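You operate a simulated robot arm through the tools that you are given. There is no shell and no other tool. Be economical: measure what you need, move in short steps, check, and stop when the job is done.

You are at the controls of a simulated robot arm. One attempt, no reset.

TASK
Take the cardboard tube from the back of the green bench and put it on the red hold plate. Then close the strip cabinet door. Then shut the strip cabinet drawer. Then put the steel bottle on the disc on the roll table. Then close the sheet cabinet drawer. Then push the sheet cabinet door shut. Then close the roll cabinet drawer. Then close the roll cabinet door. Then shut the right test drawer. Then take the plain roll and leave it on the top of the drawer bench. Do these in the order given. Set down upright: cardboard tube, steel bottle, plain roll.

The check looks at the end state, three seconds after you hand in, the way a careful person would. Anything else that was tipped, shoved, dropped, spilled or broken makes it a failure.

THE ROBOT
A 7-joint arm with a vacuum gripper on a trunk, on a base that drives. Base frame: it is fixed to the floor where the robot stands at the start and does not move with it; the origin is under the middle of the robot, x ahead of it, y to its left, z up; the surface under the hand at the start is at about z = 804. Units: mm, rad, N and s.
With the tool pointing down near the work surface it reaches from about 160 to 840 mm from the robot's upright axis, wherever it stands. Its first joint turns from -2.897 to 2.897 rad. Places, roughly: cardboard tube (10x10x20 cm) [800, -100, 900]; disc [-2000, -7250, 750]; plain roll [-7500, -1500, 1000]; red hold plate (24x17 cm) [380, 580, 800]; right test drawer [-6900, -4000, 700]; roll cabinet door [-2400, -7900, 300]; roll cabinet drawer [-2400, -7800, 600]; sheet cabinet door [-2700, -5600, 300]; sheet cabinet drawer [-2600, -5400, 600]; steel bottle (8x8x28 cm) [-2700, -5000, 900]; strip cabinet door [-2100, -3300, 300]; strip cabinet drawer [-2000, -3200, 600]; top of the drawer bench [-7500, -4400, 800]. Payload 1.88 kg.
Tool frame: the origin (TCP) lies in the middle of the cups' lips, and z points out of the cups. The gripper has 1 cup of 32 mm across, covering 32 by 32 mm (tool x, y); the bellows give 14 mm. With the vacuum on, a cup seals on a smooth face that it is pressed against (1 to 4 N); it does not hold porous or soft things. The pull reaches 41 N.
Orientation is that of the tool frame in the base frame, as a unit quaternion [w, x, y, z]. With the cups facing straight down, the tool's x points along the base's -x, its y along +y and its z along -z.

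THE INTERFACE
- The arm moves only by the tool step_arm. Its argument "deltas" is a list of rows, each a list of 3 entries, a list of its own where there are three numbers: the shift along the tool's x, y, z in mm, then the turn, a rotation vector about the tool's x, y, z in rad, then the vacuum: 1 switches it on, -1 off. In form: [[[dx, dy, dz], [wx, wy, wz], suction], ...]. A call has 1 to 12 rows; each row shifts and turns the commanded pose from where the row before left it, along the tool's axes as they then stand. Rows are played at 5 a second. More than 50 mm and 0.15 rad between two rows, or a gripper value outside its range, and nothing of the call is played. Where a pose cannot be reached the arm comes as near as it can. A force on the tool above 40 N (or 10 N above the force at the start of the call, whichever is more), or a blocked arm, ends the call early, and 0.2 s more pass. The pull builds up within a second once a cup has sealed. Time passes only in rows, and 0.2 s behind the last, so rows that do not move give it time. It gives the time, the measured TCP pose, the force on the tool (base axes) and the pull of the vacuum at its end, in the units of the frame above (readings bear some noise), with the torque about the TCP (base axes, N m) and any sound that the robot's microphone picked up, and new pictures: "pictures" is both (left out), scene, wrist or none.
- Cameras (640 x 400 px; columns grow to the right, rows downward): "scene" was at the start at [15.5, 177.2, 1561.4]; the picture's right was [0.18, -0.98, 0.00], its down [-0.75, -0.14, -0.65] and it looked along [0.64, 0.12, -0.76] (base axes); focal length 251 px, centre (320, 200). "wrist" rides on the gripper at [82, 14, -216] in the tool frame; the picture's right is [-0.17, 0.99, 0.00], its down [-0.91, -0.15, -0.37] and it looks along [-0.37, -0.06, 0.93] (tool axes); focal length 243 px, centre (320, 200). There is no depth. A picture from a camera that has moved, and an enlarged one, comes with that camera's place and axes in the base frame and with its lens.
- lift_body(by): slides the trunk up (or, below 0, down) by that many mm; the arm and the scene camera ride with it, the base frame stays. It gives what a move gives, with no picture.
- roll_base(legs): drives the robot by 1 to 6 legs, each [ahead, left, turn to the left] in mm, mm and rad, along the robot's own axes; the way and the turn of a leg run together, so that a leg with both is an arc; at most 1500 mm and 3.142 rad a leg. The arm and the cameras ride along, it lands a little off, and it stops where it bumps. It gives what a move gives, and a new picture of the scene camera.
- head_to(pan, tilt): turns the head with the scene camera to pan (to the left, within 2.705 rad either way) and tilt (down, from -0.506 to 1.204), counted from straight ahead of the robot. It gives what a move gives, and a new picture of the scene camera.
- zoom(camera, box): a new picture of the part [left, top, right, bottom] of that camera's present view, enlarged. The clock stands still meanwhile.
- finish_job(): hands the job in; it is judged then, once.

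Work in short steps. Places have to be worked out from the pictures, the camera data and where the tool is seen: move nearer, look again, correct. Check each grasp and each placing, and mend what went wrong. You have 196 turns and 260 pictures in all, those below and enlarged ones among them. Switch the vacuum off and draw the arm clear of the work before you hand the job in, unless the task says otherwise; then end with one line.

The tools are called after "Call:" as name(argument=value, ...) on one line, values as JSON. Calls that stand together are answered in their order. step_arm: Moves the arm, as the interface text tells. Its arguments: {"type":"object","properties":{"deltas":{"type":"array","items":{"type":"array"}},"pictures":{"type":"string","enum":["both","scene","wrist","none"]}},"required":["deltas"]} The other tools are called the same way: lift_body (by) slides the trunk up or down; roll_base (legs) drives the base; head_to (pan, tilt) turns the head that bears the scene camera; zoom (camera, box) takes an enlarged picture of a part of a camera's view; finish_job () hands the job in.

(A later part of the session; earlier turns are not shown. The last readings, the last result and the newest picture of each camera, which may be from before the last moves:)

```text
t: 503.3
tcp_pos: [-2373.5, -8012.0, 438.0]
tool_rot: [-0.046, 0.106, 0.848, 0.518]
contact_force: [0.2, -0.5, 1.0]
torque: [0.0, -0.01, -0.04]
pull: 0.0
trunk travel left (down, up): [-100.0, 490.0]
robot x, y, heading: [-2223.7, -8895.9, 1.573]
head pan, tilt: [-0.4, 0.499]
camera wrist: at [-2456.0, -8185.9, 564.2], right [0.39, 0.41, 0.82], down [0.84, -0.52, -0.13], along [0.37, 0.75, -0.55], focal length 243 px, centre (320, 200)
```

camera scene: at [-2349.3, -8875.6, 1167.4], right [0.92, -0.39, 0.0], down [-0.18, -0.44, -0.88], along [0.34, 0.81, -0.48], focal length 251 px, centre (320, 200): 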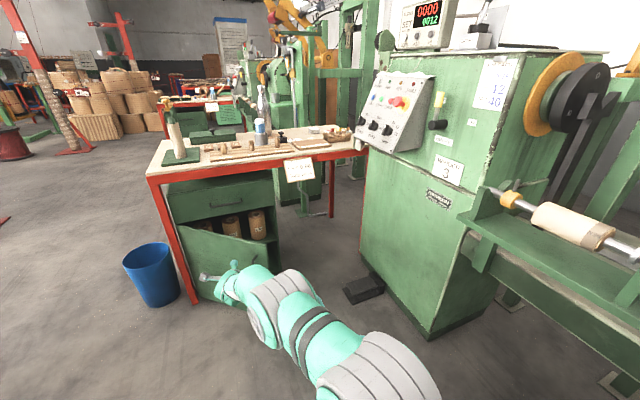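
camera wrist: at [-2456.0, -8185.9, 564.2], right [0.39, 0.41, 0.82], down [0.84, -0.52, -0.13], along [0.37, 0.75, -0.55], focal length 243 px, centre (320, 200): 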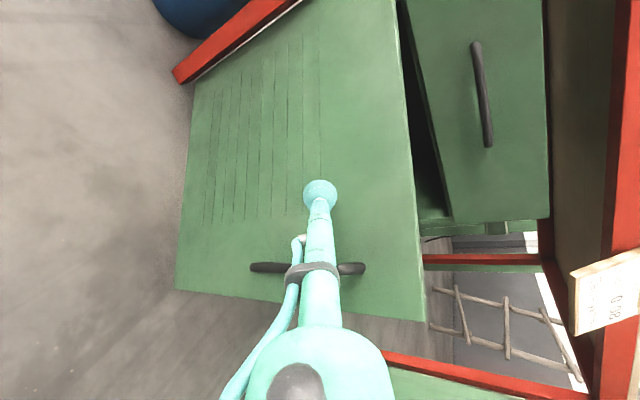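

Well placed between hinge and handle. I drive forward to close the door.

Call:
roll_base(legs=[[150, 0, 0], [120, 0, 0]])

Call:
roll_base(legs=[[40, 0, 0]])

Call:
step_arm(deltas=[[[0, 0, 0], [0, 0, 0], -1]], pictures="wrist")

```text
t: 505.5
tcp_pos: [-2374.0, -7742.0, 438.1]
tool_rot: [-0.047, 0.106, 0.848, 0.518]
contact_force: [-0.4, -1.1, 0.2]
torque: [-0.01, 0.02, 0.0]
pull: 0.1
trunk travel left (down, up): [-100.0, 490.0]
robot x, y, heading: [-2219.7, -8627.0, 1.575]
head pan, tilt: [-0.4, 0.499]
camera scene: at [-2349.9, -8606.4, 1167.4], right [0.92, -0.39, 0.0], down [-0.18, -0.44, -0.88], along [0.34, 0.81, -0.48], focal length 251 px, centre (320, 200)
```

scene: 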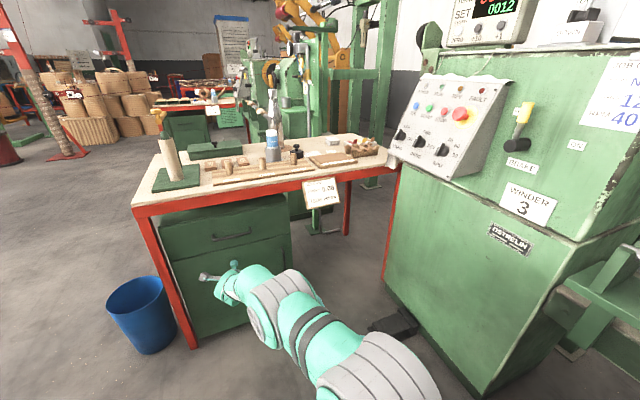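

```text
t: 506.4
tcp_pos: [-2375.6, -7720.8, 426.4]
tool_rot: [-0.046, 0.107, 0.852, 0.51]
contact_force: [0.8, -6.2, -0.2]
torque: [0.14, 0.04, 0.0]
pull: 0.0
trunk travel left (down, up): [-100.0, 490.0]
robot x, y, heading: [-2219.7, -8604.4, 1.575]
head pan, tilt: [-0.4, 0.499]
stopped in leg 1: the force on the tool passed its limit at 62 N (the readings are from after the stop); the commanded pose is now the measured one
camera scene: at [-2350.1, -8579.1, 1167.4], right [0.92, -0.39, 0.0], down [-0.18, -0.44, -0.88], along [0.34, 0.81, -0.48], focal length 251 px, centre (320, 200)
```

scene: 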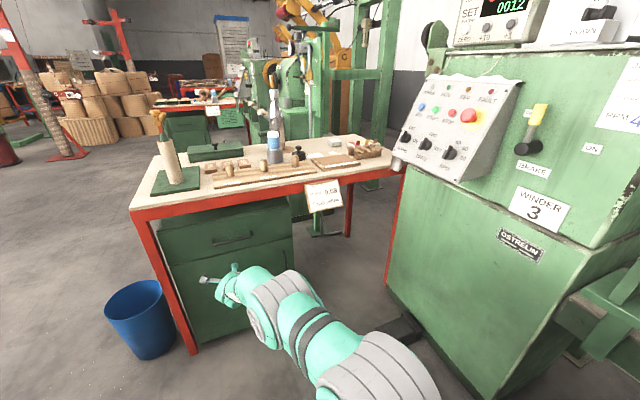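

```text
t: 506.8
tcp_pos: [-2374.3, -7720.7, 427.4]
tool_rot: [-0.047, 0.108, 0.851, 0.511]
contact_force: [0.0, -6.3, -0.5]
torque: [0.21, 0.07, 0.02]
pull: 0.1
trunk travel left (down, up): [-100.0, 490.0]
robot x, y, heading: [-2220.5, -8602.9, 1.578]
head pan, tilt: [-0.4, 0.499]
camera wrist: at [-2456.7, -7892.8, 556.8], right [0.39, 0.43, 0.82], down [0.84, -0.52, -0.13], along [0.37, 0.74, -0.56], focal length 243 px, centre (320, 200)
```

wrist: 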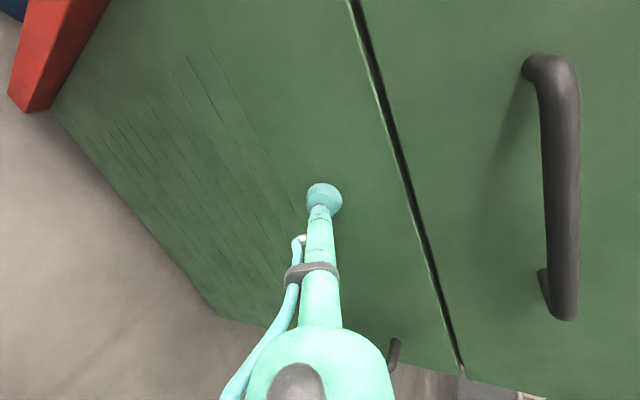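

The stop force came, but it's 3 mm short of the drawer's reading. I press a little more to be sure.

Call:
step_arm(deltas=[[[0.5, 1.8, 3.5], [0, 0, 0], -1], [[0.5, 1.8, 3.5], [0, 0, 0], -1], [[0.5, 1.8, 3.5], [0, 0, 0], -1], [[0, 0, 0], [0, 0, 0], -1]], pictures="wrist")

```text
t: 507.3
tcp_pos: [-2376.1, -7719.0, 424.9]
tool_rot: [-0.046, 0.107, 0.853, 0.508]
contact_force: [0.2, -16.9, 5.1]
torque: [0.37, 0.0, -0.03]
pull: 0.1
trunk travel left (down, up): [-100.0, 490.0]
robot x, y, heading: [-2217.7, -8605.4, 1.576]
head pan, tilt: [-0.4, 0.499]
stopped in row 2: the force on the tool passed its limit at 47 N (the readings are from after the stop); the commanded pose is now the measured one
camera wrist: at [-2456.9, -7890.3, 554.6], right [0.39, 0.43, 0.81], down [0.84, -0.52, -0.12], along [0.37, 0.74, -0.57], focal length 243 px, centre (320, 200)
```

wrist: 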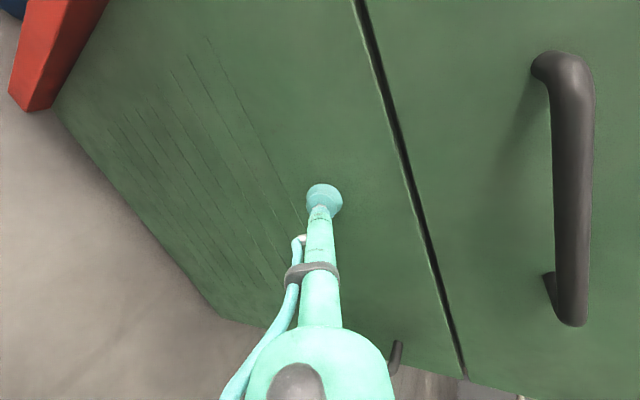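

The roll cabinet is fully shut. Next is the right test drawer on the west bench; I take the open southern route, west along y≈-9400, with the arm ahead. Pictures are getting scarce, so I'll be sparing.

Call:
roll_base(legs=[[-800, 0, 0], [0, 0, 1.565]])

Call:
lift_body(by=280)

```text
t: 515.3
tcp_pos: [-3104.1, -9522.2, 424.6]
tool_rot: [-0.39, -0.522, 0.682, 0.331]
contact_force: [0.9, 0.0, 0.1]
torque: [0.01, -0.02, -0.04]
pull: 0.1
trunk travel left (down, up): [-100.0, 490.0]
robot x, y, heading: [-2219.4, -9381.7, 3.134]
head pan, tilt: [-0.4, 0.499]
camera scene: at [-2243.6, -9510.6, 1167.4], right [0.4, 0.92, 0.0], down [0.44, -0.19, -0.88], along [-0.8, 0.35, -0.48], focal length 251 px, centre (320, 200)
```

scene: 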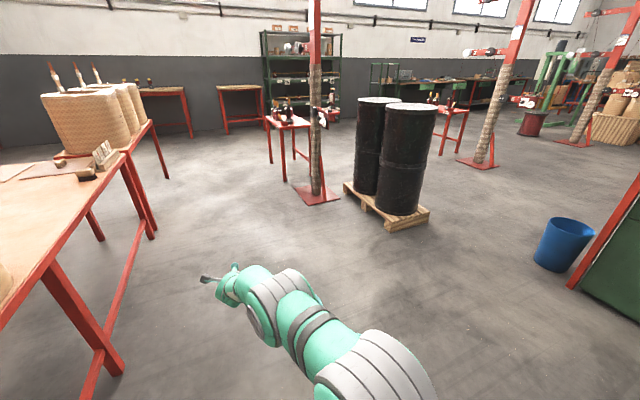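

```text
t: 518.1
tcp_pos: [-3104.7, -9520.7, 704.2]
tool_rot: [-0.39, -0.522, 0.682, 0.331]
contact_force: [1.1, -0.1, 0.7]
torque: [0.0, -0.02, 0.0]
pull: 0.1
trunk travel left (down, up): [-380.0, 210.0]
robot x, y, heading: [-2215.2, -9382.4, 3.13]
head pan, tilt: [-0.4, 0.499]
```

The path is clear: tables at y≈-10100, the spool table at y≥-8900. I drive west and turn north.

Call:
roll_base(legs=[[1500, 0, 0], [1500, 0, 0], [580, 0, 0], [0, 0, -1.56]])

```text
t: 539.5
tcp_pos: [-5920.5, -8435.6, 705.7]
tool_rot: [-0.032, 0.129, 0.85, 0.51]
contact_force: [0.3, 0.1, 0.5]
torque: [0.02, -0.01, -0.05]
pull: 0.0
trunk travel left (down, up): [-380.0, 210.0]
robot x, y, heading: [-5812.7, -9325.4, 1.518]
head pan, tilt: [-0.4, 0.499]
camera scene: at [-5943.5, -9297.7, 1447.4], right [0.9, -0.44, 0.0], down [-0.21, -0.43, -0.88], along [0.38, 0.79, -0.48], focal length 251 px, centre (320, 200)
```

scene: 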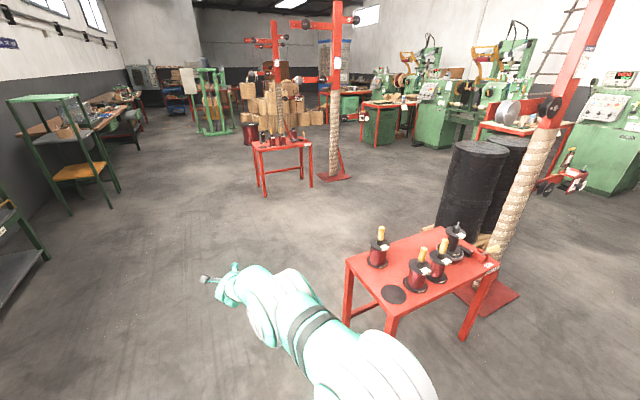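

I correct the heading and drive north to y≈-4375, then turn west toward the test bench.

Call:
roll_base(legs=[[0, 0, 0.05], [1500, 0, 0], [1500, 0, 0], [1450, 0, 0], [500, -130, 0], [0, 0, 1.571]])

Call:
head_to(pan=-0.45, tilt=0.45)

```text
t: 567.5
tcp_pos: [-6448.3, -4515.6, 704.8]
tool_rot: [-0.386, -0.514, 0.689, 0.335]
contact_force: [0.0, 1.2, -0.9]
torque: [-0.03, 0.02, 0.02]
pull: 0.1
trunk travel left (down, up): [-380.0, 210.0]
robot x, y, heading: [-5560.7, -4394.6, 3.103]
head pan, tilt: [-0.4, 0.499]
camera scene: at [-5587.7, -4525.3, 1447.4], right [0.42, 0.91, 0.0], down [0.43, -0.2, -0.88], along [-0.8, 0.37, -0.48], focal length 251 px, centre (320, 200)
```

scene: 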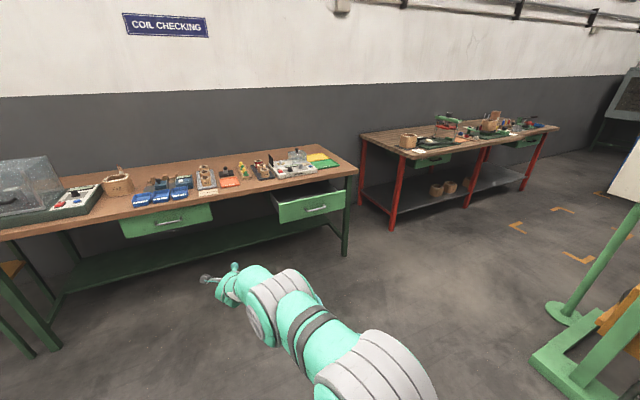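

```text
t: 568.1
tcp_pos: [-6448.8, -4517.1, 704.0]
tool_rot: [-0.386, -0.515, 0.688, 0.335]
contact_force: [-0.5, -0.3, 1.2]
torque: [0.0, 0.0, -0.01]
pull: 0.1
trunk travel left (down, up): [-380.0, 210.0]
robot x, y, heading: [-5557.4, -4396.5, 3.109]
head pan, tilt: [-0.45, 0.45]
camera scene: at [-5586.4, -4520.8, 1451.8], right [0.47, 0.88, 0.0], down [0.39, -0.2, -0.9], along [-0.8, 0.42, -0.44], focal length 251 px, centre (320, 200)
```

scene: 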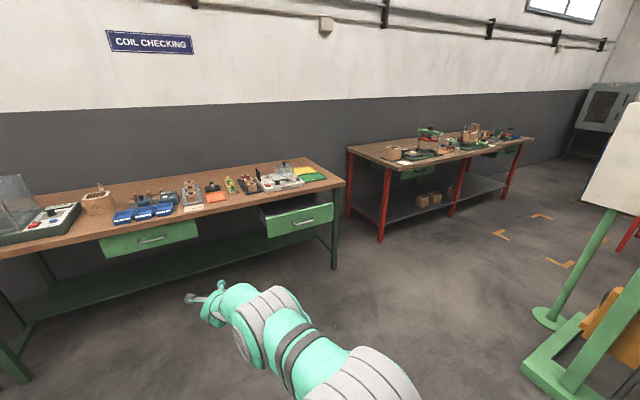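

The right drawer's front is around (-6790, -4005), handle in the middle; closed position about x≈-6958. I line up south of the handle and drive in.

Call:
roll_base(legs=[[0, 0, 0.033], [0, -437, 0], [300, 0, 0]])

Call:
step_arm(deltas=[[[0, 0, 0], [0, 0, 0], -1]], pictures="wrist")

```text
t: 572.9
tcp_pos: [-6750.6, -4100.8, 704.0]
tool_rot: [-0.391, -0.525, 0.681, 0.329]
contact_force: [-0.8, -0.5, -0.1]
torque: [-0.03, 0.03, 0.02]
pull: 0.1
trunk travel left (down, up): [-380.0, 210.0]
robot x, y, heading: [-5865.5, -3952.4, 3.136]
head pan, tilt: [-0.45, 0.45]
camera scene: at [-5888.9, -4079.5, 1451.9], right [0.44, 0.9, 0.0], down [0.39, -0.19, -0.9], along [-0.81, 0.4, -0.44], focal length 251 px, centre (320, 200)
```

scene: 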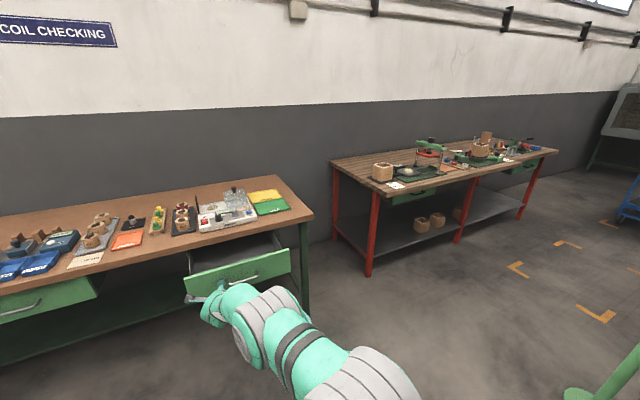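

```text
t: 573.3
tcp_pos: [-6751.5, -4101.1, 702.9]
tool_rot: [-0.391, -0.525, 0.681, 0.329]
contact_force: [-0.6, 0.3, 0.3]
torque: [0.01, 0.06, 0.0]
pull: 0.0
trunk travel left (down, up): [-380.0, 210.0]
robot x, y, heading: [-5863.8, -3952.4, 3.135]
head pan, tilt: [-0.45, 0.45]
camera wrist: at [-6578.5, -4185.2, 834.5], right [-0.43, 0.39, 0.82], down [0.53, 0.84, -0.12], along [-0.73, 0.38, -0.57], focal length 243 px, centre (320, 200)
```

wrist: 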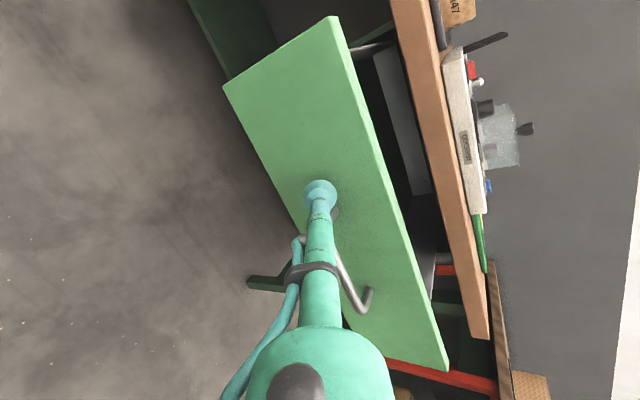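

The tip will land just beside the handle. I shift 25 mm more left and push.

Call:
roll_base(legs=[[0, 25, 0], [185, 0, 0]])

Call:
roll_base(legs=[[40, 0, 0]])

```text
t: 575.2
tcp_pos: [-6939.8, -4127.3, 704.9]
tool_rot: [-0.392, -0.525, 0.68, 0.328]
contact_force: [-0.9, 0.6, -0.1]
torque: [-0.02, 0.0, 0.02]
pull: 0.0
trunk travel left (down, up): [-380.0, 210.0]
robot x, y, heading: [-6055.6, -3977.5, 3.136]
head pan, tilt: [-0.45, 0.45]
camera scene: at [-6077.8, -4103.5, 1451.9], right [0.44, 0.9, 0.0], down [0.39, -0.19, -0.9], along [-0.81, 0.39, -0.44], focal length 251 px, centre (320, 200)
```

scene: 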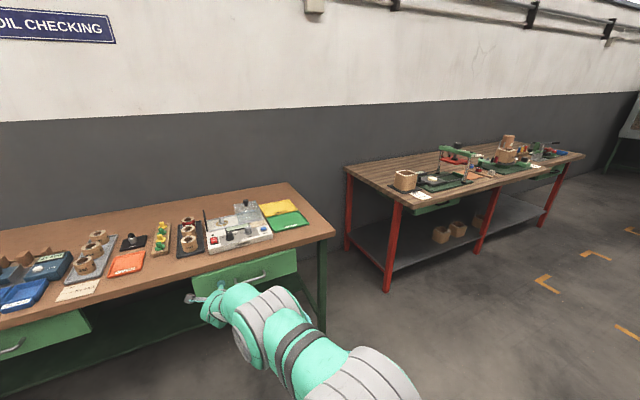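

```text
t: 576.1
tcp_pos: [-6979.9, -4127.6, 704.6]
tool_rot: [-0.391, -0.525, 0.68, 0.329]
contact_force: [7.4, -0.4, -1.4]
torque: [0.05, 0.16, 0.01]
pull: 0.0
trunk travel left (down, up): [-380.0, 210.0]
robot x, y, heading: [-6091.8, -3979.7, 3.144]
head pan, tilt: [-0.45, 0.45]
camera scene: at [-6117.5, -4103.4, 1451.9], right [0.44, 0.9, 0.0], down [0.39, -0.19, -0.9], along [-0.81, 0.39, -0.43], focal length 251 px, centre (320, 200)
```

scene: 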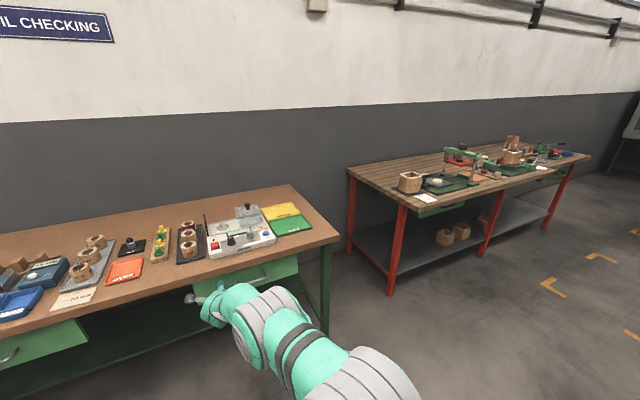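

At the stop. I press a bit more with the arm to make sure.

Call:
step_arm(deltas=[[[0.7, 2.3, 4.4], [0, 0, 0], -1], [[0.7, 2.3, 4.4], [0, 0, 0], -1], [[0.7, 2.3, 4.4], [0, 0, 0], -1], [[0, 0, 0], [0, 0, 0], -1]], pictures="none")

Call:
zoom(camera="scene", box=[0, 190, 360, 380])

```text
t: 576.7
tcp_pos: [-6982.4, -4125.7, 697.9]
tool_rot: [-0.389, -0.528, 0.681, 0.326]
contact_force: [17.3, 1.1, 3.7]
torque: [0.05, 0.38, 0.04]
pull: 0.1
trunk travel left (down, up): [-380.0, 210.0]
robot x, y, heading: [-6094.1, -3977.0, 3.141]
head pan, tilt: [-0.45, 0.45]
stopped in row 2: the force on the tool passed its limit at 45 N (the readings are from after the stop); the commanded pose is now the measured one
```

```text
1.78 times, centred on (180, 285) of scene
camera zoom: at [-6115.2, -4103.1, 1452.0], right [0.44, 0.9, 0.0], down [0.39, -0.19, -0.9], along [-0.81, 0.39, -0.43], focal length 446 px, centre (569, 49)
```

zoom: 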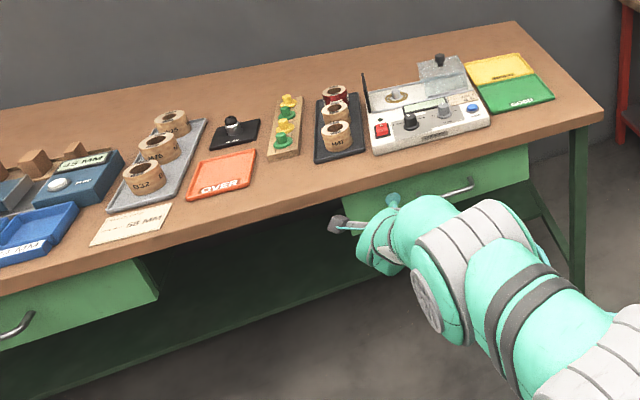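

The right test drawer is shut. Now the plain roll on the north bench: I back off, face north, pass west of the coil stand, and face west again.

Call:
roll_base(legs=[[-250, 0, 0], [0, 0, -1.571], [0, 500, 0], [1950, 0, 0], [0, -255, 0], [0, 0, 1.571]])

```text
refused: 1950 is not a number from -1500 to 1500
```

Call:
roll_base(legs=[[-250, 0, 0], [0, 0, -1.571], [0, 500, 0], [1450, 0, 0], [500, -255, 0], [0, 0, 1.571]])

Call:
lift_body(by=200)

Call:
zoom(camera="scene", box=[300, 80, 640, 300])

```text
t: 598.3
tcp_pos: [-7017.6, -2218.7, 698.9]
tool_rot: [-0.398, -0.547, 0.666, 0.315]
contact_force: [0.7, 0.4, 0.7]
torque: [0.03, 0.01, 0.01]
pull: 0.1
trunk travel left (down, up): [-380.0, 210.0]
robot x, y, heading: [-6138.6, -2017.7, -3.085]
head pan, tilt: [-0.45, 0.45]
camera scene: at [-6154.6, -2143.7, 1451.9], right [0.38, 0.92, 0.0], down [0.4, -0.17, -0.9], along [-0.83, 0.35, -0.44], focal length 251 px, centre (320, 200)
```

scene: 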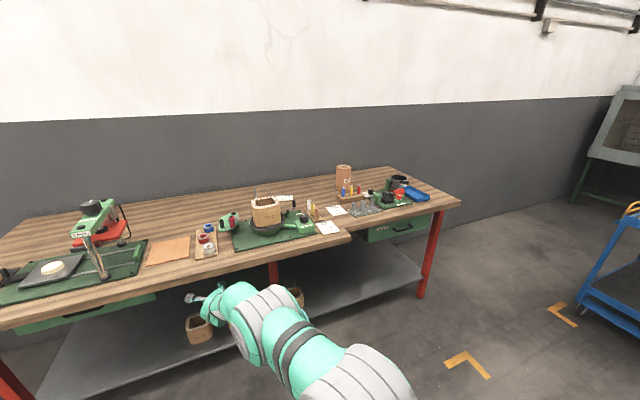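

```text
t: 599.3
tcp_pos: [-7007.9, -2216.0, 753.0]
tool_rot: [-0.385, -0.554, 0.672, 0.306]
contact_force: [1.9, 1.4, -3.1]
torque: [0.0, 0.11, 0.03]
pull: 0.1
trunk travel left (down, up): [-457.0, 133.0]
robot x, y, heading: [-6137.2, -2018.5, -3.082]
head pan, tilt: [-0.45, 0.45]
stopped: the force on the tool passed its limit at 56 N (the readings are from after the stop); the commanded pose is now the measured one
```

```text
1.82 times, centred on (470, 190) of scene
camera zoom: at [-6154.6, -2143.8, 1530.2], right [0.38, 0.92, 0.0], down [0.4, -0.17, -0.9], along [-0.83, 0.35, -0.44], focal length 456 px, centre (47, 218)
```

zoom: 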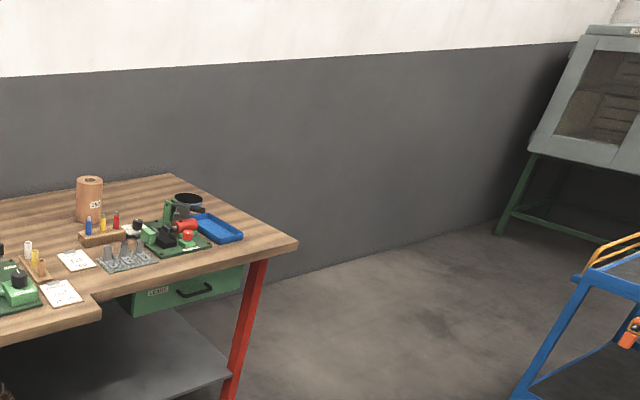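

The hand met the bench's underside while lifting, so I lower and back off at once. Then I lower the trunk to make ready for a level tool.

Call:
lift_body(by=-60)

Call:
roll_base(legs=[[-330, 0, 0], [0, 0, -0.06]])

Call:
lift_body(by=-290)

```text
t: 600.3
tcp_pos: [-7006.9, -2216.7, 694.6]
tool_rot: [-0.386, -0.553, 0.672, 0.307]
contact_force: [0.8, 0.0, -0.1]
torque: [-0.02, -0.03, 0.01]
pull: 0.1
trunk travel left (down, up): [-397.0, 193.0]
robot x, y, heading: [-6135.8, -2014.1, -3.084]
head pan, tilt: [-0.45, 0.45]
```

```text
t: 603.0
tcp_pos: [-6691.4, -2141.7, 693.8]
tool_rot: [-0.376, -0.531, 0.69, 0.317]
contact_force: [-0.6, 1.3, 0.6]
torque: [-0.02, 0.01, 0.01]
pull: 0.1
trunk travel left (down, up): [-397.0, 193.0]
robot x, y, heading: [-5808.0, -1999.7, 3.139]
head pan, tilt: [-0.45, 0.45]
camera scene: at [-5834.6, -2124.6, 1469.3], right [0.44, 0.9, 0.0], down [0.39, -0.19, -0.9], along [-0.81, 0.4, -0.44], focal length 251 px, centre (320, 200)
```

scene: 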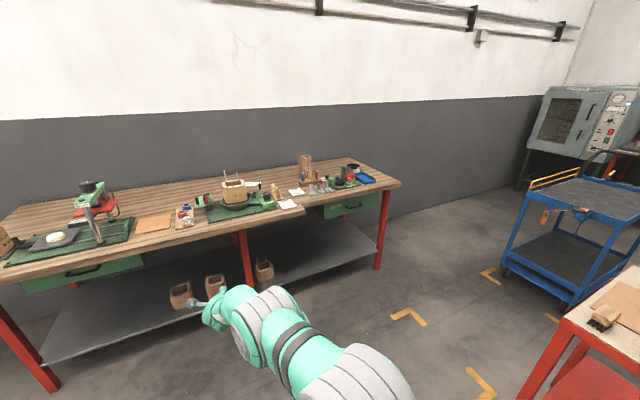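

```text
t: 605.9
tcp_pos: [-6691.1, -2141.7, 404.6]
tool_rot: [-0.376, -0.531, 0.689, 0.318]
contact_force: [0.4, 0.1, 0.2]
torque: [0.0, 0.02, 0.03]
pull: 0.1
trunk travel left (down, up): [-107.0, 483.0]
robot x, y, heading: [-5811.4, -2002.0, 3.133]
head pan, tilt: [-0.45, 0.45]
```

The roll is at about (-7468, -1425), standing on the bench (z≈800), with a vial block in front. I raise the arm, level the tool, and bring it in line with the robot's axis.

Call:
step_arm(deltas=[[[7.2, 33.5, -20.5], [0, 0, 0], -1], [[7.2, 33.5, -20.5], [0, 0, 0], -1], [[7.2, 33.5, -20.5], [0, 0, 0], -1], [[7.2, 33.5, -20.5], [0, 0, 0], -1], [[7.2, 33.5, -20.5], [0, 0, 0], -1], [[7.2, 33.5, -20.5], [0, 0, 0], -1], [[7.2, 33.5, -20.5], [0, 0, 0], -1], [[7.2, 33.5, -20.5], [0, 0, 0], -1], [[7.2, 33.5, -20.5], [0, 0, 0], -1], [[7.2, 33.5, -20.5], [0, 0, 0], -1], [[7.2, 33.5, -20.5], [0, 0, 0], -1], [[7.2, 33.5, -20.5], [0, 0, 0], -1]], pictures="none")

Call:
step_arm(deltas=[[[0, 0, 0], [-0.1315, 0.0282, 0], -1], [[0, 0, 0], [-0.1315, 0.0282, 0], -1], [[0, 0, 0], [-0.1315, 0.0282, 0], -1], [[0, 0, 0], [-0.1315, 0.0282, 0], -1], [[-34, 7.4, 0], [0, 0, 0], -1], [[-34, 7.4, 0], [0, 0, 0], -1], [[-34, 7.4, 0], [0, 0, 0], -1], [[-34, 7.4, 0], [0, 0, 0], -1], [[8, 37, 0], [0, 0, 0], -1], [[8, 37, 0], [0, 0, 0], -1], [[0, 0, 0], [0, 0, 0], -1]], pictures="none")

```text
t: 608.5
tcp_pos: [-6690.7, -2142.1, 884.0]
tool_rot: [-0.375, -0.532, 0.69, 0.318]
contact_force: [-0.8, 0.4, 0.3]
torque: [-0.02, 0.0, 0.0]
pull: 0.0
trunk travel left (down, up): [-107.0, 483.0]
robot x, y, heading: [-5808.4, -1999.3, 3.13]
head pan, tilt: [-0.45, 0.45]
```

```text
t: 610.9
tcp_pos: [-6685.7, -2002.9, 960.7]
tool_rot: [-0.539, -0.432, 0.561, 0.457]
contact_force: [0.5, 0.1, 0.8]
torque: [-0.01, 0.03, 0.0]
pull: 0.1
trunk travel left (down, up): [-107.0, 483.0]
robot x, y, heading: [-5812.9, -2002.0, 3.134]
head pan, tilt: [-0.45, 0.45]
```

Level and in line. I raise 250 to pass over the bench items, drive up to the bench and north to the roll's row, and lower to z≈940.

Call:
lift_body(by=250)

Call:
roll_base(legs=[[580, 0, 0], [0, -575, 0]])

Call:
lift_body(by=-200)

Call:
step_arm(deltas=[[[0, 0, 0], [0, 0, 0], -1]], pictures="wrist")

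```text
t: 613.5
tcp_pos: [-6686.0, -2004.2, 1209.5]
tool_rot: [-0.539, -0.432, 0.561, 0.457]
contact_force: [-0.1, 0.3, 0.0]
torque: [-0.01, 0.02, 0.01]
pull: 0.0
trunk travel left (down, up): [-357.0, 233.0]
robot x, y, heading: [-5811.9, -1999.1, 3.131]
head pan, tilt: [-0.45, 0.45]
```

```text
t: 619.7
tcp_pos: [-7268.4, -1408.3, 1210.3]
tool_rot: [-0.535, -0.429, 0.564, 0.46]
contact_force: [-0.2, -0.2, 0.4]
torque: [-0.04, -0.02, 0.0]
pull: 0.0
trunk travel left (down, up): [-357.0, 233.0]
robot x, y, heading: [-6391.7, -1415.9, 3.119]
head pan, tilt: [-0.45, 0.45]
camera scene: at [-6418.0, -1540.1, 1429.3], right [0.45, 0.89, 0.0], down [0.39, -0.2, -0.9], along [-0.8, 0.41, -0.44], focal length 251 px, centre (320, 200)
```

scene: 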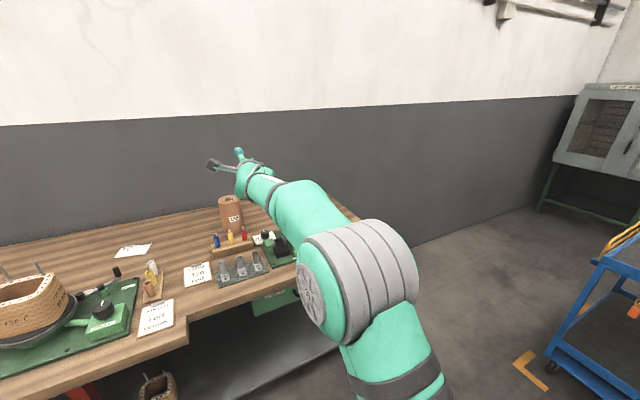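

```text
t: 621.9
tcp_pos: [-7267.4, -1409.1, 1010.0]
tool_rot: [-0.535, -0.429, 0.564, 0.46]
contact_force: [0.8, 0.1, -0.3]
torque: [0.0, 0.03, -0.03]
pull: 0.1
trunk travel left (down, up): [-157.0, 433.0]
robot x, y, heading: [-6397.6, -1418.5, 3.123]
head pan, tilt: [-0.45, 0.45]
```

```text
t: 622.3
tcp_pos: [-7267.9, -1408.1, 1011.2]
tool_rot: [-0.536, -0.429, 0.564, 0.46]
contact_force: [0.8, 0.4, -0.3]
torque: [0.0, 0.01, 0.0]
pull: 0.0
trunk travel left (down, up): [-157.0, 433.0]
robot x, y, heading: [-6388.7, -1416.8, 3.121]
head pan, tilt: [-0.45, 0.45]
camera wrist: at [-7056.0, -1498.6, 1041.5], right [0.02, 0.37, 0.93], down [0.43, 0.84, -0.34], along [-0.9, 0.4, -0.14], focal length 243 px, centre (320, 200)
```

wrist: 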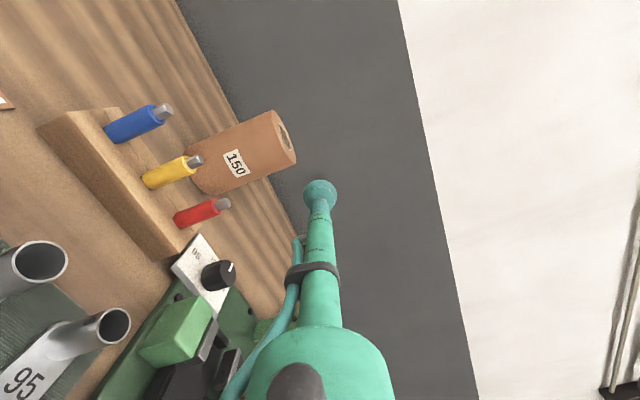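

The roll (75 mm wide, about 130 tall) is near (-7442, -1450), behind pens and metal cups. I'll come in from the south-east at 40° so the hand passes over flat cards, so I raise, move south, turn right, and extend.

Call:
lift_body(by=200)

Call:
roll_base(legs=[[118, 806, 0], [0, 0, -0.681]])

Call:
step_arm(deltas=[[[0, 0, 37], [0, 0, 0], -1], [[0, 0, 37], [0, 0, 0], -1], [[0, 0, 37], [0, 0, 0], -1], [[0, 0, 37], [0, 0, 0], -1], [[0, 0, 0], [0, 0, 0], -1]], pictures="none")

Call:
lift_body(by=-200)

```text
t: 624.4
tcp_pos: [-7268.1, -1407.1, 1208.6]
tool_rot: [-0.536, -0.428, 0.564, 0.46]
contact_force: [-0.4, 0.2, -0.5]
torque: [-0.02, -0.03, 0.01]
pull: 0.0
trunk travel left (down, up): [-357.0, 233.0]
robot x, y, heading: [-6393.4, -1413.5, 3.124]
head pan, tilt: [-0.45, 0.45]
```

```text
t: 630.6
tcp_pos: [-7198.3, -1661.7, 1208.9]
tool_rot: [-0.35, -0.214, 0.675, 0.613]
contact_force: [0.0, 0.1, 0.4]
torque: [0.01, -0.02, 0.02]
pull: 0.0
trunk travel left (down, up): [-357.0, 233.0]
robot x, y, heading: [-6526.7, -2221.3, 2.434]
head pan, tilt: [-0.45, 0.45]
camera scene: at [-6624.6, -2302.3, 1429.3], right [0.92, 0.4, 0.0], down [0.17, -0.4, -0.9], along [-0.36, 0.82, -0.44], focal length 251 px, centre (320, 200)
```

scene: 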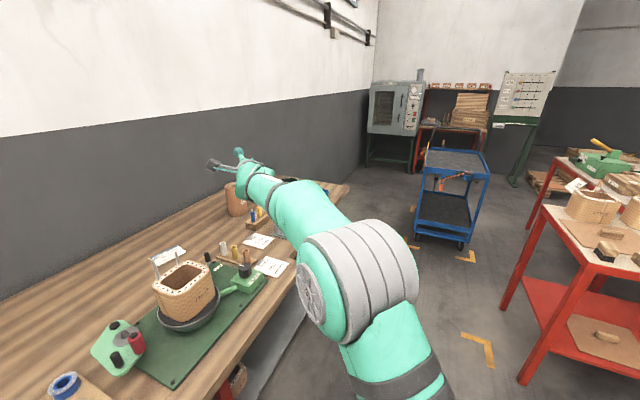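

```text
t: 631.9
tcp_pos: [-7306.8, -1563.4, 1215.9]
tool_rot: [-0.351, -0.214, 0.673, 0.615]
contact_force: [0.1, -0.9, 0.6]
torque: [-0.1, -0.07, -0.03]
pull: 0.0
trunk travel left (down, up): [-357.0, 233.0]
robot x, y, heading: [-6523.4, -2222.1, 2.434]
head pan, tilt: [-0.45, 0.45]
```

```text
t: 634.0
tcp_pos: [-7308.8, -1563.5, 1012.3]
tool_rot: [-0.349, -0.214, 0.676, 0.613]
contact_force: [0.6, -0.1, 0.8]
torque: [-0.02, 0.01, 0.0]
pull: 0.0
trunk travel left (down, up): [-157.0, 433.0]
robot x, y, heading: [-6526.8, -2222.0, 2.431]
head pan, tilt: [-0.45, 0.45]
```

Now a wrist look from here to refine the roll's position.

Call:
step_arm(deltas=[[[-8, -37, 0], [0, 0, 0], -1], [[0, 0, 0], [0, 0, 0], -1]], pictures="wrist")

```text
t: 634.6
tcp_pos: [-7310.2, -1562.8, 974.8]
tool_rot: [-0.35, -0.214, 0.675, 0.613]
contact_force: [0.0, 0.2, -0.9]
torque: [0.08, 0.02, 0.03]
pull: 0.0
trunk travel left (down, up): [-157.0, 433.0]
robot x, y, heading: [-6528.4, -2223.3, 2.437]
head pan, tilt: [-0.45, 0.45]
camera wrist: at [-7202.2, -1766.5, 1006.6], right [0.25, 0.27, 0.93], down [0.86, 0.38, -0.34], along [-0.44, 0.88, -0.14], focal length 243 px, centre (320, 200)
```

wrist: 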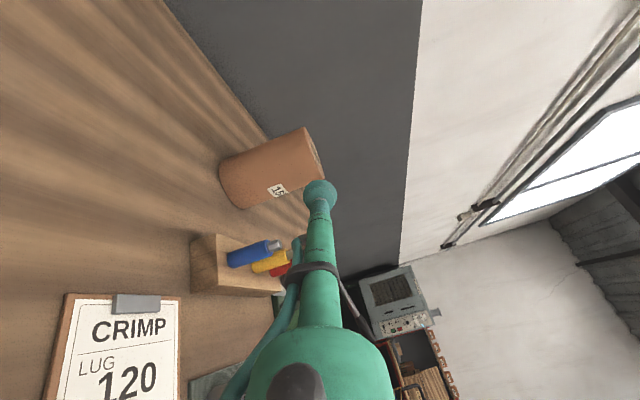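

The roll is fixed at (-7447, -1448), radius about 43, top z≈968. I drive 108 ahead, then lower to z≈938 and creep in with vacuum.

Call:
roll_base(legs=[[105, 0, 0]])

Call:
step_arm(deltas=[[[-4, -18, 0], [0, 0, 0], 1], [[-1, -19, 0], [0, 0, 0], 1], [[0, 0, 8], [0, 0, 0], 1], [[0, 0, 5], [0, 0, 0], 1], [[0, 0, 3], [0, 0, 0], 1], [[0, 0, 3], [0, 0, 0], 1], [[0, 0, 3], [0, 0, 0], 1], [[0, 0, 0], [0, 0, 0], 1]], pictures="none")

```text
t: 635.8
tcp_pos: [-7390.2, -1496.1, 975.5]
tool_rot: [-0.35, -0.214, 0.675, 0.613]
contact_force: [0.0, -0.1, 0.0]
torque: [-0.02, 0.0, 0.02]
pull: 0.0
trunk travel left (down, up): [-157.0, 433.0]
robot x, y, heading: [-6604.1, -2155.0, 2.436]
head pan, tilt: [-0.45, 0.45]
camera scene: at [-6704.4, -2234.1, 1229.3], right [0.92, 0.4, 0.0], down [0.18, -0.4, -0.9], along [-0.36, 0.82, -0.44], focal length 251 px, centre (320, 200)
```

scene: 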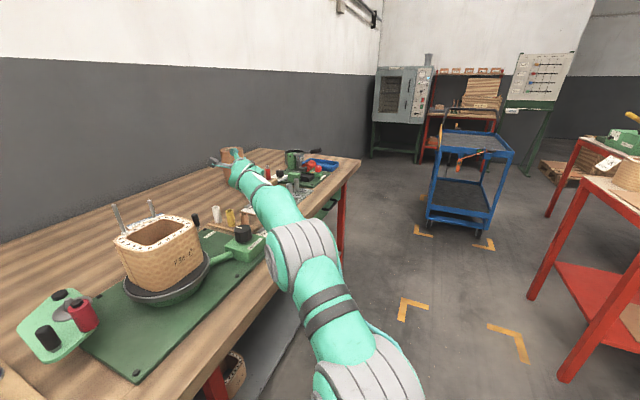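

```text
t: 637.6
tcp_pos: [-7409.3, -1483.0, 937.3]
tool_rot: [-0.35, -0.214, 0.674, 0.614]
contact_force: [-0.6, 0.3, -0.1]
torque: [-0.02, 0.0, -0.01]
pull: 0.0
trunk travel left (down, up): [-157.0, 433.0]
robot x, y, heading: [-6605.9, -2151.8, 2.438]
head pan, tilt: [-0.45, 0.45]
```

Aligned and about 8–13 mm to go. I continue in small steps.

Call:
step_arm(deltas=[[[0, 0, 3], [0, 0, 0], 1], [[0, 0, 3], [0, 0, 0], 1], [[0, 0, 2], [0, 0, 0], 1], [[0, 0, 2], [0, 0, 0], 1], [[0, 0, 2], [0, 0, 0], 1], [[0, 0, 0], [0, 0, 0], 1]], pictures="none")

```text
t: 639.0
tcp_pos: [-7417.3, -1475.7, 937.5]
tool_rot: [-0.35, -0.214, 0.675, 0.613]
contact_force: [0.9, -1.4, -0.6]
torque: [-0.14, -0.07, 0.02]
pull: 41.3
trunk travel left (down, up): [-157.0, 433.0]
robot x, y, heading: [-6606.7, -2154.0, 2.439]
head pan, tilt: [-0.45, 0.45]
```

Sealed at 41 N. I lift with the arm, then raise the trunk 150.

Call:
step_arm(deltas=[[[1, 5, 0], [0, 0, 0], 1], [[2, 10, 0], [0, 0, 0], 1], [[4, 20, 0], [0, 0, 0], 1], [[0, 0, 0], [0, 0, 0], 1]], pictures="wrist")

Call:
lift_body(by=200)

```text
t: 640.0
tcp_pos: [-7415.9, -1475.4, 971.9]
tool_rot: [-0.35, -0.215, 0.675, 0.613]
contact_force: [0.2, -0.1, -5.8]
torque: [-0.22, -0.31, 0.0]
pull: 40.6
trunk travel left (down, up): [-157.0, 433.0]
robot x, y, heading: [-6605.4, -2155.8, 2.439]
head pan, tilt: [-0.45, 0.45]
camera wrist: at [-7309.3, -1678.2, 1003.7], right [0.25, 0.27, 0.93], down [0.86, 0.38, -0.34], along [-0.45, 0.88, -0.14], focal length 243 px, centre (320, 200)
```

wrist: 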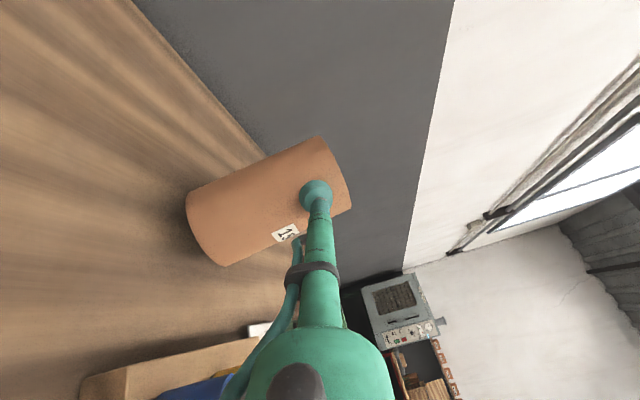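

```text
t: 642.2
tcp_pos: [-7417.1, -1474.9, 1172.3]
tool_rot: [-0.349, -0.215, 0.675, 0.613]
contact_force: [-0.8, 0.4, -6.7]
torque: [-0.26, -0.25, 0.03]
pull: 41.0
trunk travel left (down, up): [-357.0, 233.0]
robot x, y, heading: [-6611.2, -2151.3, 2.437]
head pan, tilt: [-0.45, 0.45]
```

Held at 6 N. I raise another 200 and carry it to the drawer bench: back south-east, turn west, then over to the free strip at (-7000, -4280).

Call:
lift_body(by=200)

Call:
roll_base(legs=[[-901, 742, 0], [0, 0, 0.704], [-420, 974, 0]])

```text
t: 644.3
tcp_pos: [-7417.3, -1475.3, 1372.0]
tool_rot: [-0.35, -0.214, 0.676, 0.612]
contact_force: [-0.1, -0.3, -6.0]
torque: [-0.25, -0.29, 0.05]
pull: 40.3
trunk travel left (down, up): [-557.0, 33.0]
robot x, y, heading: [-6607.2, -2153.4, 2.436]
head pan, tilt: [-0.45, 0.45]
```

```text
t: 657.1
tcp_pos: [-7059.9, -4249.8, 1371.9]
tool_rot: [-0.533, -0.427, 0.566, 0.462]
contact_force: [0.1, 0.2, -6.1]
torque: [0.01, -0.35, 0.05]
pull: 40.0
trunk travel left (down, up): [-557.0, 33.0]
robot x, y, heading: [-6007.9, -4275.1, 3.115]
head pan, tilt: [-0.45, 0.45]
camera scene: at [-6031.5, -4398.2, 1629.3], right [0.46, 0.89, 0.0], down [0.39, -0.2, -0.9], along [-0.8, 0.42, -0.44], focal length 251 px, centre (320, 200)
```

scene: 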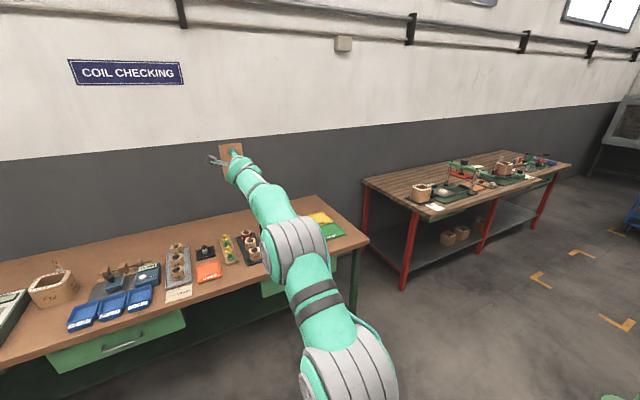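

I move the base to put the roll over the free strip, then lower the trunk 400.

Call:
roll_base(legs=[[-94, 41, 0]])

Call:
lift_body(by=-400)

Call:
step_arm(deltas=[[[0, 0, 0], [0, 0, 0], 1]], pictures="wrist")

```text
t: 658.3
tcp_pos: [-6965.9, -4297.4, 1373.3]
tool_rot: [-0.533, -0.426, 0.566, 0.463]
contact_force: [0.2, 0.3, -5.9]
torque: [-0.02, -0.4, 0.04]
pull: 40.7
trunk travel left (down, up): [-557.0, 33.0]
robot x, y, heading: [-5911.9, -4323.1, 3.118]
head pan, tilt: [-0.45, 0.45]
camera scene: at [-5937.5, -4442.8, 1629.3], right [0.46, 0.89, 0.0], down [0.39, -0.2, -0.9], along [-0.8, 0.42, -0.44], focal length 251 px, centre (320, 200)
```

scene: 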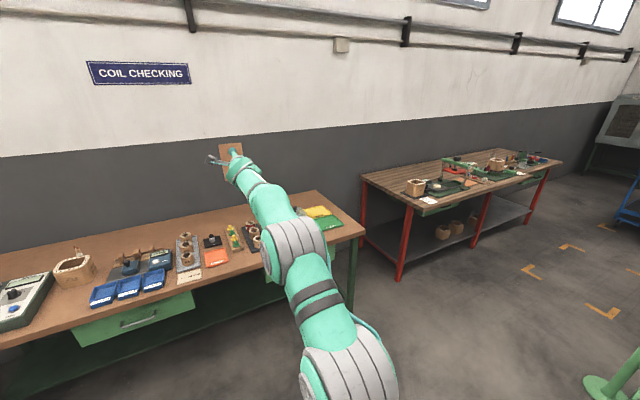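

```text
t: 662.1
tcp_pos: [-6966.6, -4296.1, 972.6]
tool_rot: [-0.533, -0.426, 0.566, 0.462]
contact_force: [-1.1, -0.6, -6.7]
torque: [-0.01, -0.36, 0.03]
pull: 41.2
trunk travel left (down, up): [-157.0, 433.0]
robot x, y, heading: [-5911.4, -4320.1, 3.107]
head pan, tilt: [-0.45, 0.45]
```

```text
t: 662.5
tcp_pos: [-6967.4, -4297.0, 973.3]
tool_rot: [-0.533, -0.426, 0.566, 0.463]
contact_force: [-0.1, -0.3, -6.1]
torque: [-0.01, -0.35, 0.01]
pull: 40.8
trunk travel left (down, up): [-157.0, 433.0]
robot x, y, heading: [-5911.8, -4320.1, 3.112]
head pan, tilt: [-0.45, 0.45]
camera wrist: at [-6755.9, -4387.7, 1004.2], right [0.02, 0.37, 0.93], down [0.43, 0.83, -0.34], along [-0.9, 0.41, -0.14], focal length 243 px, centre (320, 200)
```

wrist: 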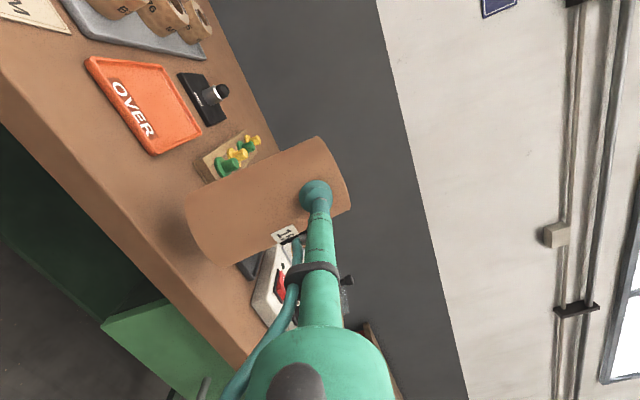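

The roll hangs over the free strip, leaning about 3°. I correct the pitch and lower 35 mm, then creep.

Call:
step_arm(deltas=[[[0, 0, 0], [-0.049, 0.0105, 0], 1], [[-2.5, -11.7, 0], [0, 0, 0], 1], [[-2.5, -11.7, 0], [0, 0, 0], 1], [[-2.1, -9.8, 0], [0, 0, 0], 1], [[0, 0, 0], [0, 0, 0], 1]], pictures="none")

Call:
step_arm(deltas=[[[-0.6, -2.9, 0], [0, 0, 0], 1], [[-0.6, -2.9, 0], [0, 0, 0], 1], [[0, 0, 0], [0, 0, 0], 1]], pictures="wrist")

```text
t: 663.7
tcp_pos: [-6968.5, -4296.7, 939.6]
tool_rot: [-0.546, -0.415, 0.552, 0.474]
contact_force: [0.4, -0.3, -6.2]
torque: [0.01, -0.36, 0.03]
pull: 41.0
trunk travel left (down, up): [-157.0, 433.0]
robot x, y, heading: [-5906.9, -4317.9, 3.107]
head pan, tilt: [-0.45, 0.45]
```

```text
t: 664.5
tcp_pos: [-6967.9, -4295.5, 934.4]
tool_rot: [-0.547, -0.414, 0.551, 0.475]
contact_force: [2.7, -0.3, -1.5]
torque: [-0.06, -0.31, 0.05]
pull: 40.8
trunk travel left (down, up): [-157.0, 433.0]
robot x, y, heading: [-5910.3, -4321.2, 3.107]
head pan, tilt: [-0.45, 0.45]
camera wrist: at [-6755.7, -4387.4, 955.3], right [0.07, 0.37, 0.93], down [0.42, 0.83, -0.36], along [-0.91, 0.41, -0.09], focal length 243 px, centre (320, 200)
```

wrist: 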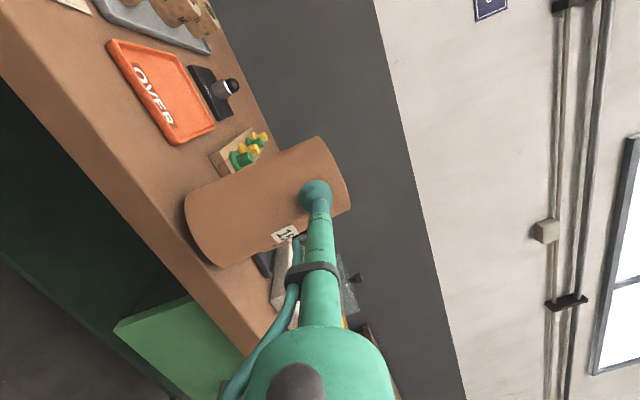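

The near edge of the base touched first, so I over-corrected the tilt. I lift 5 mm, undo about 0.04 rad of pitch, and lower again.

Call:
step_arm(deltas=[[[1.2, 5.8, 0], [0, 0, 0], 1], [[0, 0, 0], [0.039, -0.0084, 0], 1], [[0, 0, 0], [0, 0, 0], 1]], pictures="none")

Call:
step_arm(deltas=[[[-0.6, -2.9, 0], [0, 0, 0], 1], [[-0.6, -2.9, 0], [0, 0, 0], 1], [[0, 0, 0], [0, 0, 0], 1]], pictures="none")

Call:
step_arm(deltas=[[[-0.3, -1.5, 0], [0, 0, 0], 1], [[0, 0, 0], [0, 0, 0], 1]], pictures="none")

```text
t: 665.3
tcp_pos: [-6968.3, -4296.2, 937.6]
tool_rot: [-0.535, -0.424, 0.563, 0.465]
contact_force: [0.5, -0.3, -6.0]
torque: [0.01, -0.34, -0.01]
pull: 40.7
trunk travel left (down, up): [-157.0, 433.0]
robot x, y, heading: [-5911.1, -4318.1, 3.112]
head pan, tilt: [-0.45, 0.45]
```

```text
t: 666.1
tcp_pos: [-6967.7, -4296.1, 937.4]
tool_rot: [-0.537, -0.423, 0.562, 0.466]
contact_force: [2.4, -1.1, 3.0]
torque: [-0.05, -0.13, 0.01]
pull: 40.9
trunk travel left (down, up): [-157.0, 433.0]
robot x, y, heading: [-5908.1, -4320.4, 3.114]
head pan, tilt: [-0.45, 0.45]
```

```text
t: 666.7
tcp_pos: [-6967.1, -4294.8, 936.5]
tool_rot: [-0.538, -0.422, 0.561, 0.466]
contact_force: [5.0, -1.2, 8.0]
torque: [0.01, 0.0, 0.02]
pull: 41.1
trunk travel left (down, up): [-157.0, 433.0]
robot x, y, heading: [-5911.1, -4317.9, 3.112]
head pan, tilt: [-0.45, 0.45]
```

Flat, but pressing too hard (8 N up, 5 N back). I ease up 1.5 mm and back 2 mm to relax it.

Call:
step_arm(deltas=[[[0.3, 1.4, -1.5], [0, 0, 0], 1], [[0, 0, 0], [0, 0, 0], 1]], pictures="none")

```text
t: 667.3
tcp_pos: [-6965.4, -4295.4, 936.4]
tool_rot: [-0.537, -0.424, 0.562, 0.466]
contact_force: [5.3, 0.5, 9.4]
torque: [0.03, -0.03, 0.05]
pull: 40.8
trunk travel left (down, up): [-157.0, 433.0]
robot x, y, heading: [-5910.4, -4319.8, 3.111]
head pan, tilt: [-0.45, 0.45]
```

Call:
step_arm(deltas=[[[0.5, 2.2, -0.5], [0, 0, 0], 1], [[0, 0, 0], [0, 0, 0], 1], [[0, 0, 0], [0, 0, 0], 1]], pictures="none")

```text
t: 668.1
tcp_pos: [-6964.8, -4295.5, 936.3]
tool_rot: [-0.536, -0.424, 0.563, 0.464]
contact_force: [1.6, 0.5, 5.2]
torque: [0.01, 0.01, 0.02]
pull: 40.6
trunk travel left (down, up): [-157.0, 433.0]
robot x, y, heading: [-5910.6, -4317.0, 3.108]
head pan, tilt: [-0.45, 0.45]
```

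Call:
step_arm(deltas=[[[0.4, 1.6, 0], [0, 0, 0], 1], [[0, 0, 0], [0, 0, 0], 1], [[0, 0, 0], [0, 0, 0], 1]], pictures="wrist")

```text
t: 668.9
tcp_pos: [-6965.3, -4295.9, 935.6]
tool_rot: [-0.535, -0.424, 0.564, 0.465]
contact_force: [0.8, -0.3, 0.5]
torque: [-0.06, -0.03, 0.03]
pull: 40.2
trunk travel left (down, up): [-157.0, 433.0]
robot x, y, heading: [-5909.8, -4319.1, 3.112]
head pan, tilt: [-0.45, 0.45]
camera wrist: at [-6754.8, -4387.3, 965.1], right [0.03, 0.37, 0.93], down [0.43, 0.83, -0.34], along [-0.9, 0.41, -0.13], focal length 243 px, centre (320, 200)
```

wrist: 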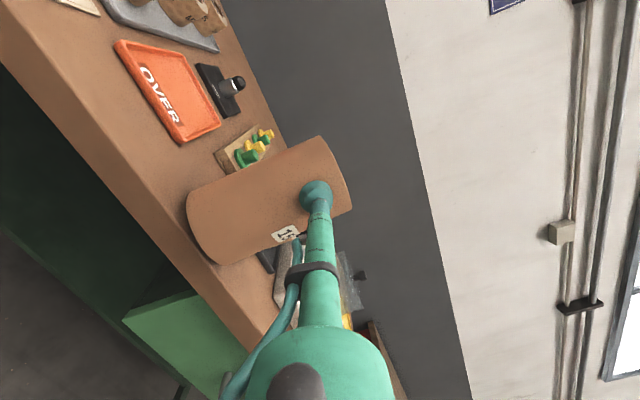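

It stands on the bench with forces near zero. I release with a gentle retreat.

Call:
step_arm(deltas=[[[0, 0, -1], [0, 0, 0], -1], [[0, 0, -2], [0, 0, 0], -1], [[0, 0, -2], [0, 0, 0], -1], [[0, 0, -3], [0, 0, 0], -1], [[0, 0, -3], [0, 0, 0], -1], [[0, 0, -4], [0, 0, 0], -1], [[0, 0, -5], [0, 0, 0], -1], [[0, 0, -10], [0, 0, 0], -1], [[0, 0, -30], [0, 0, 0], -1], [[0, 0, -40], [0, 0, 0], -1]], pictures="wrist")

```text
t: 671.1
tcp_pos: [-6864.9, -4302.3, 939.4]
tool_rot: [-0.536, -0.423, 0.564, 0.465]
contact_force: [0.3, 0.5, 1.0]
torque: [-0.01, -0.03, -0.02]
pull: 0.0
trunk travel left (down, up): [-157.0, 433.0]
robot x, y, heading: [-5915.2, -4315.3, 3.115]
head pan, tilt: [-0.45, 0.45]
camera wrist: at [-6654.2, -4394.3, 967.2], right [0.03, 0.37, 0.93], down [0.43, 0.83, -0.35], along [-0.9, 0.41, -0.13], focal length 243 px, centre (320, 200)
```

wrist: 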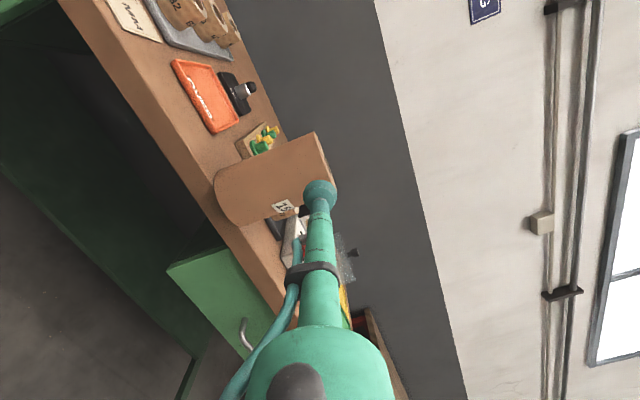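

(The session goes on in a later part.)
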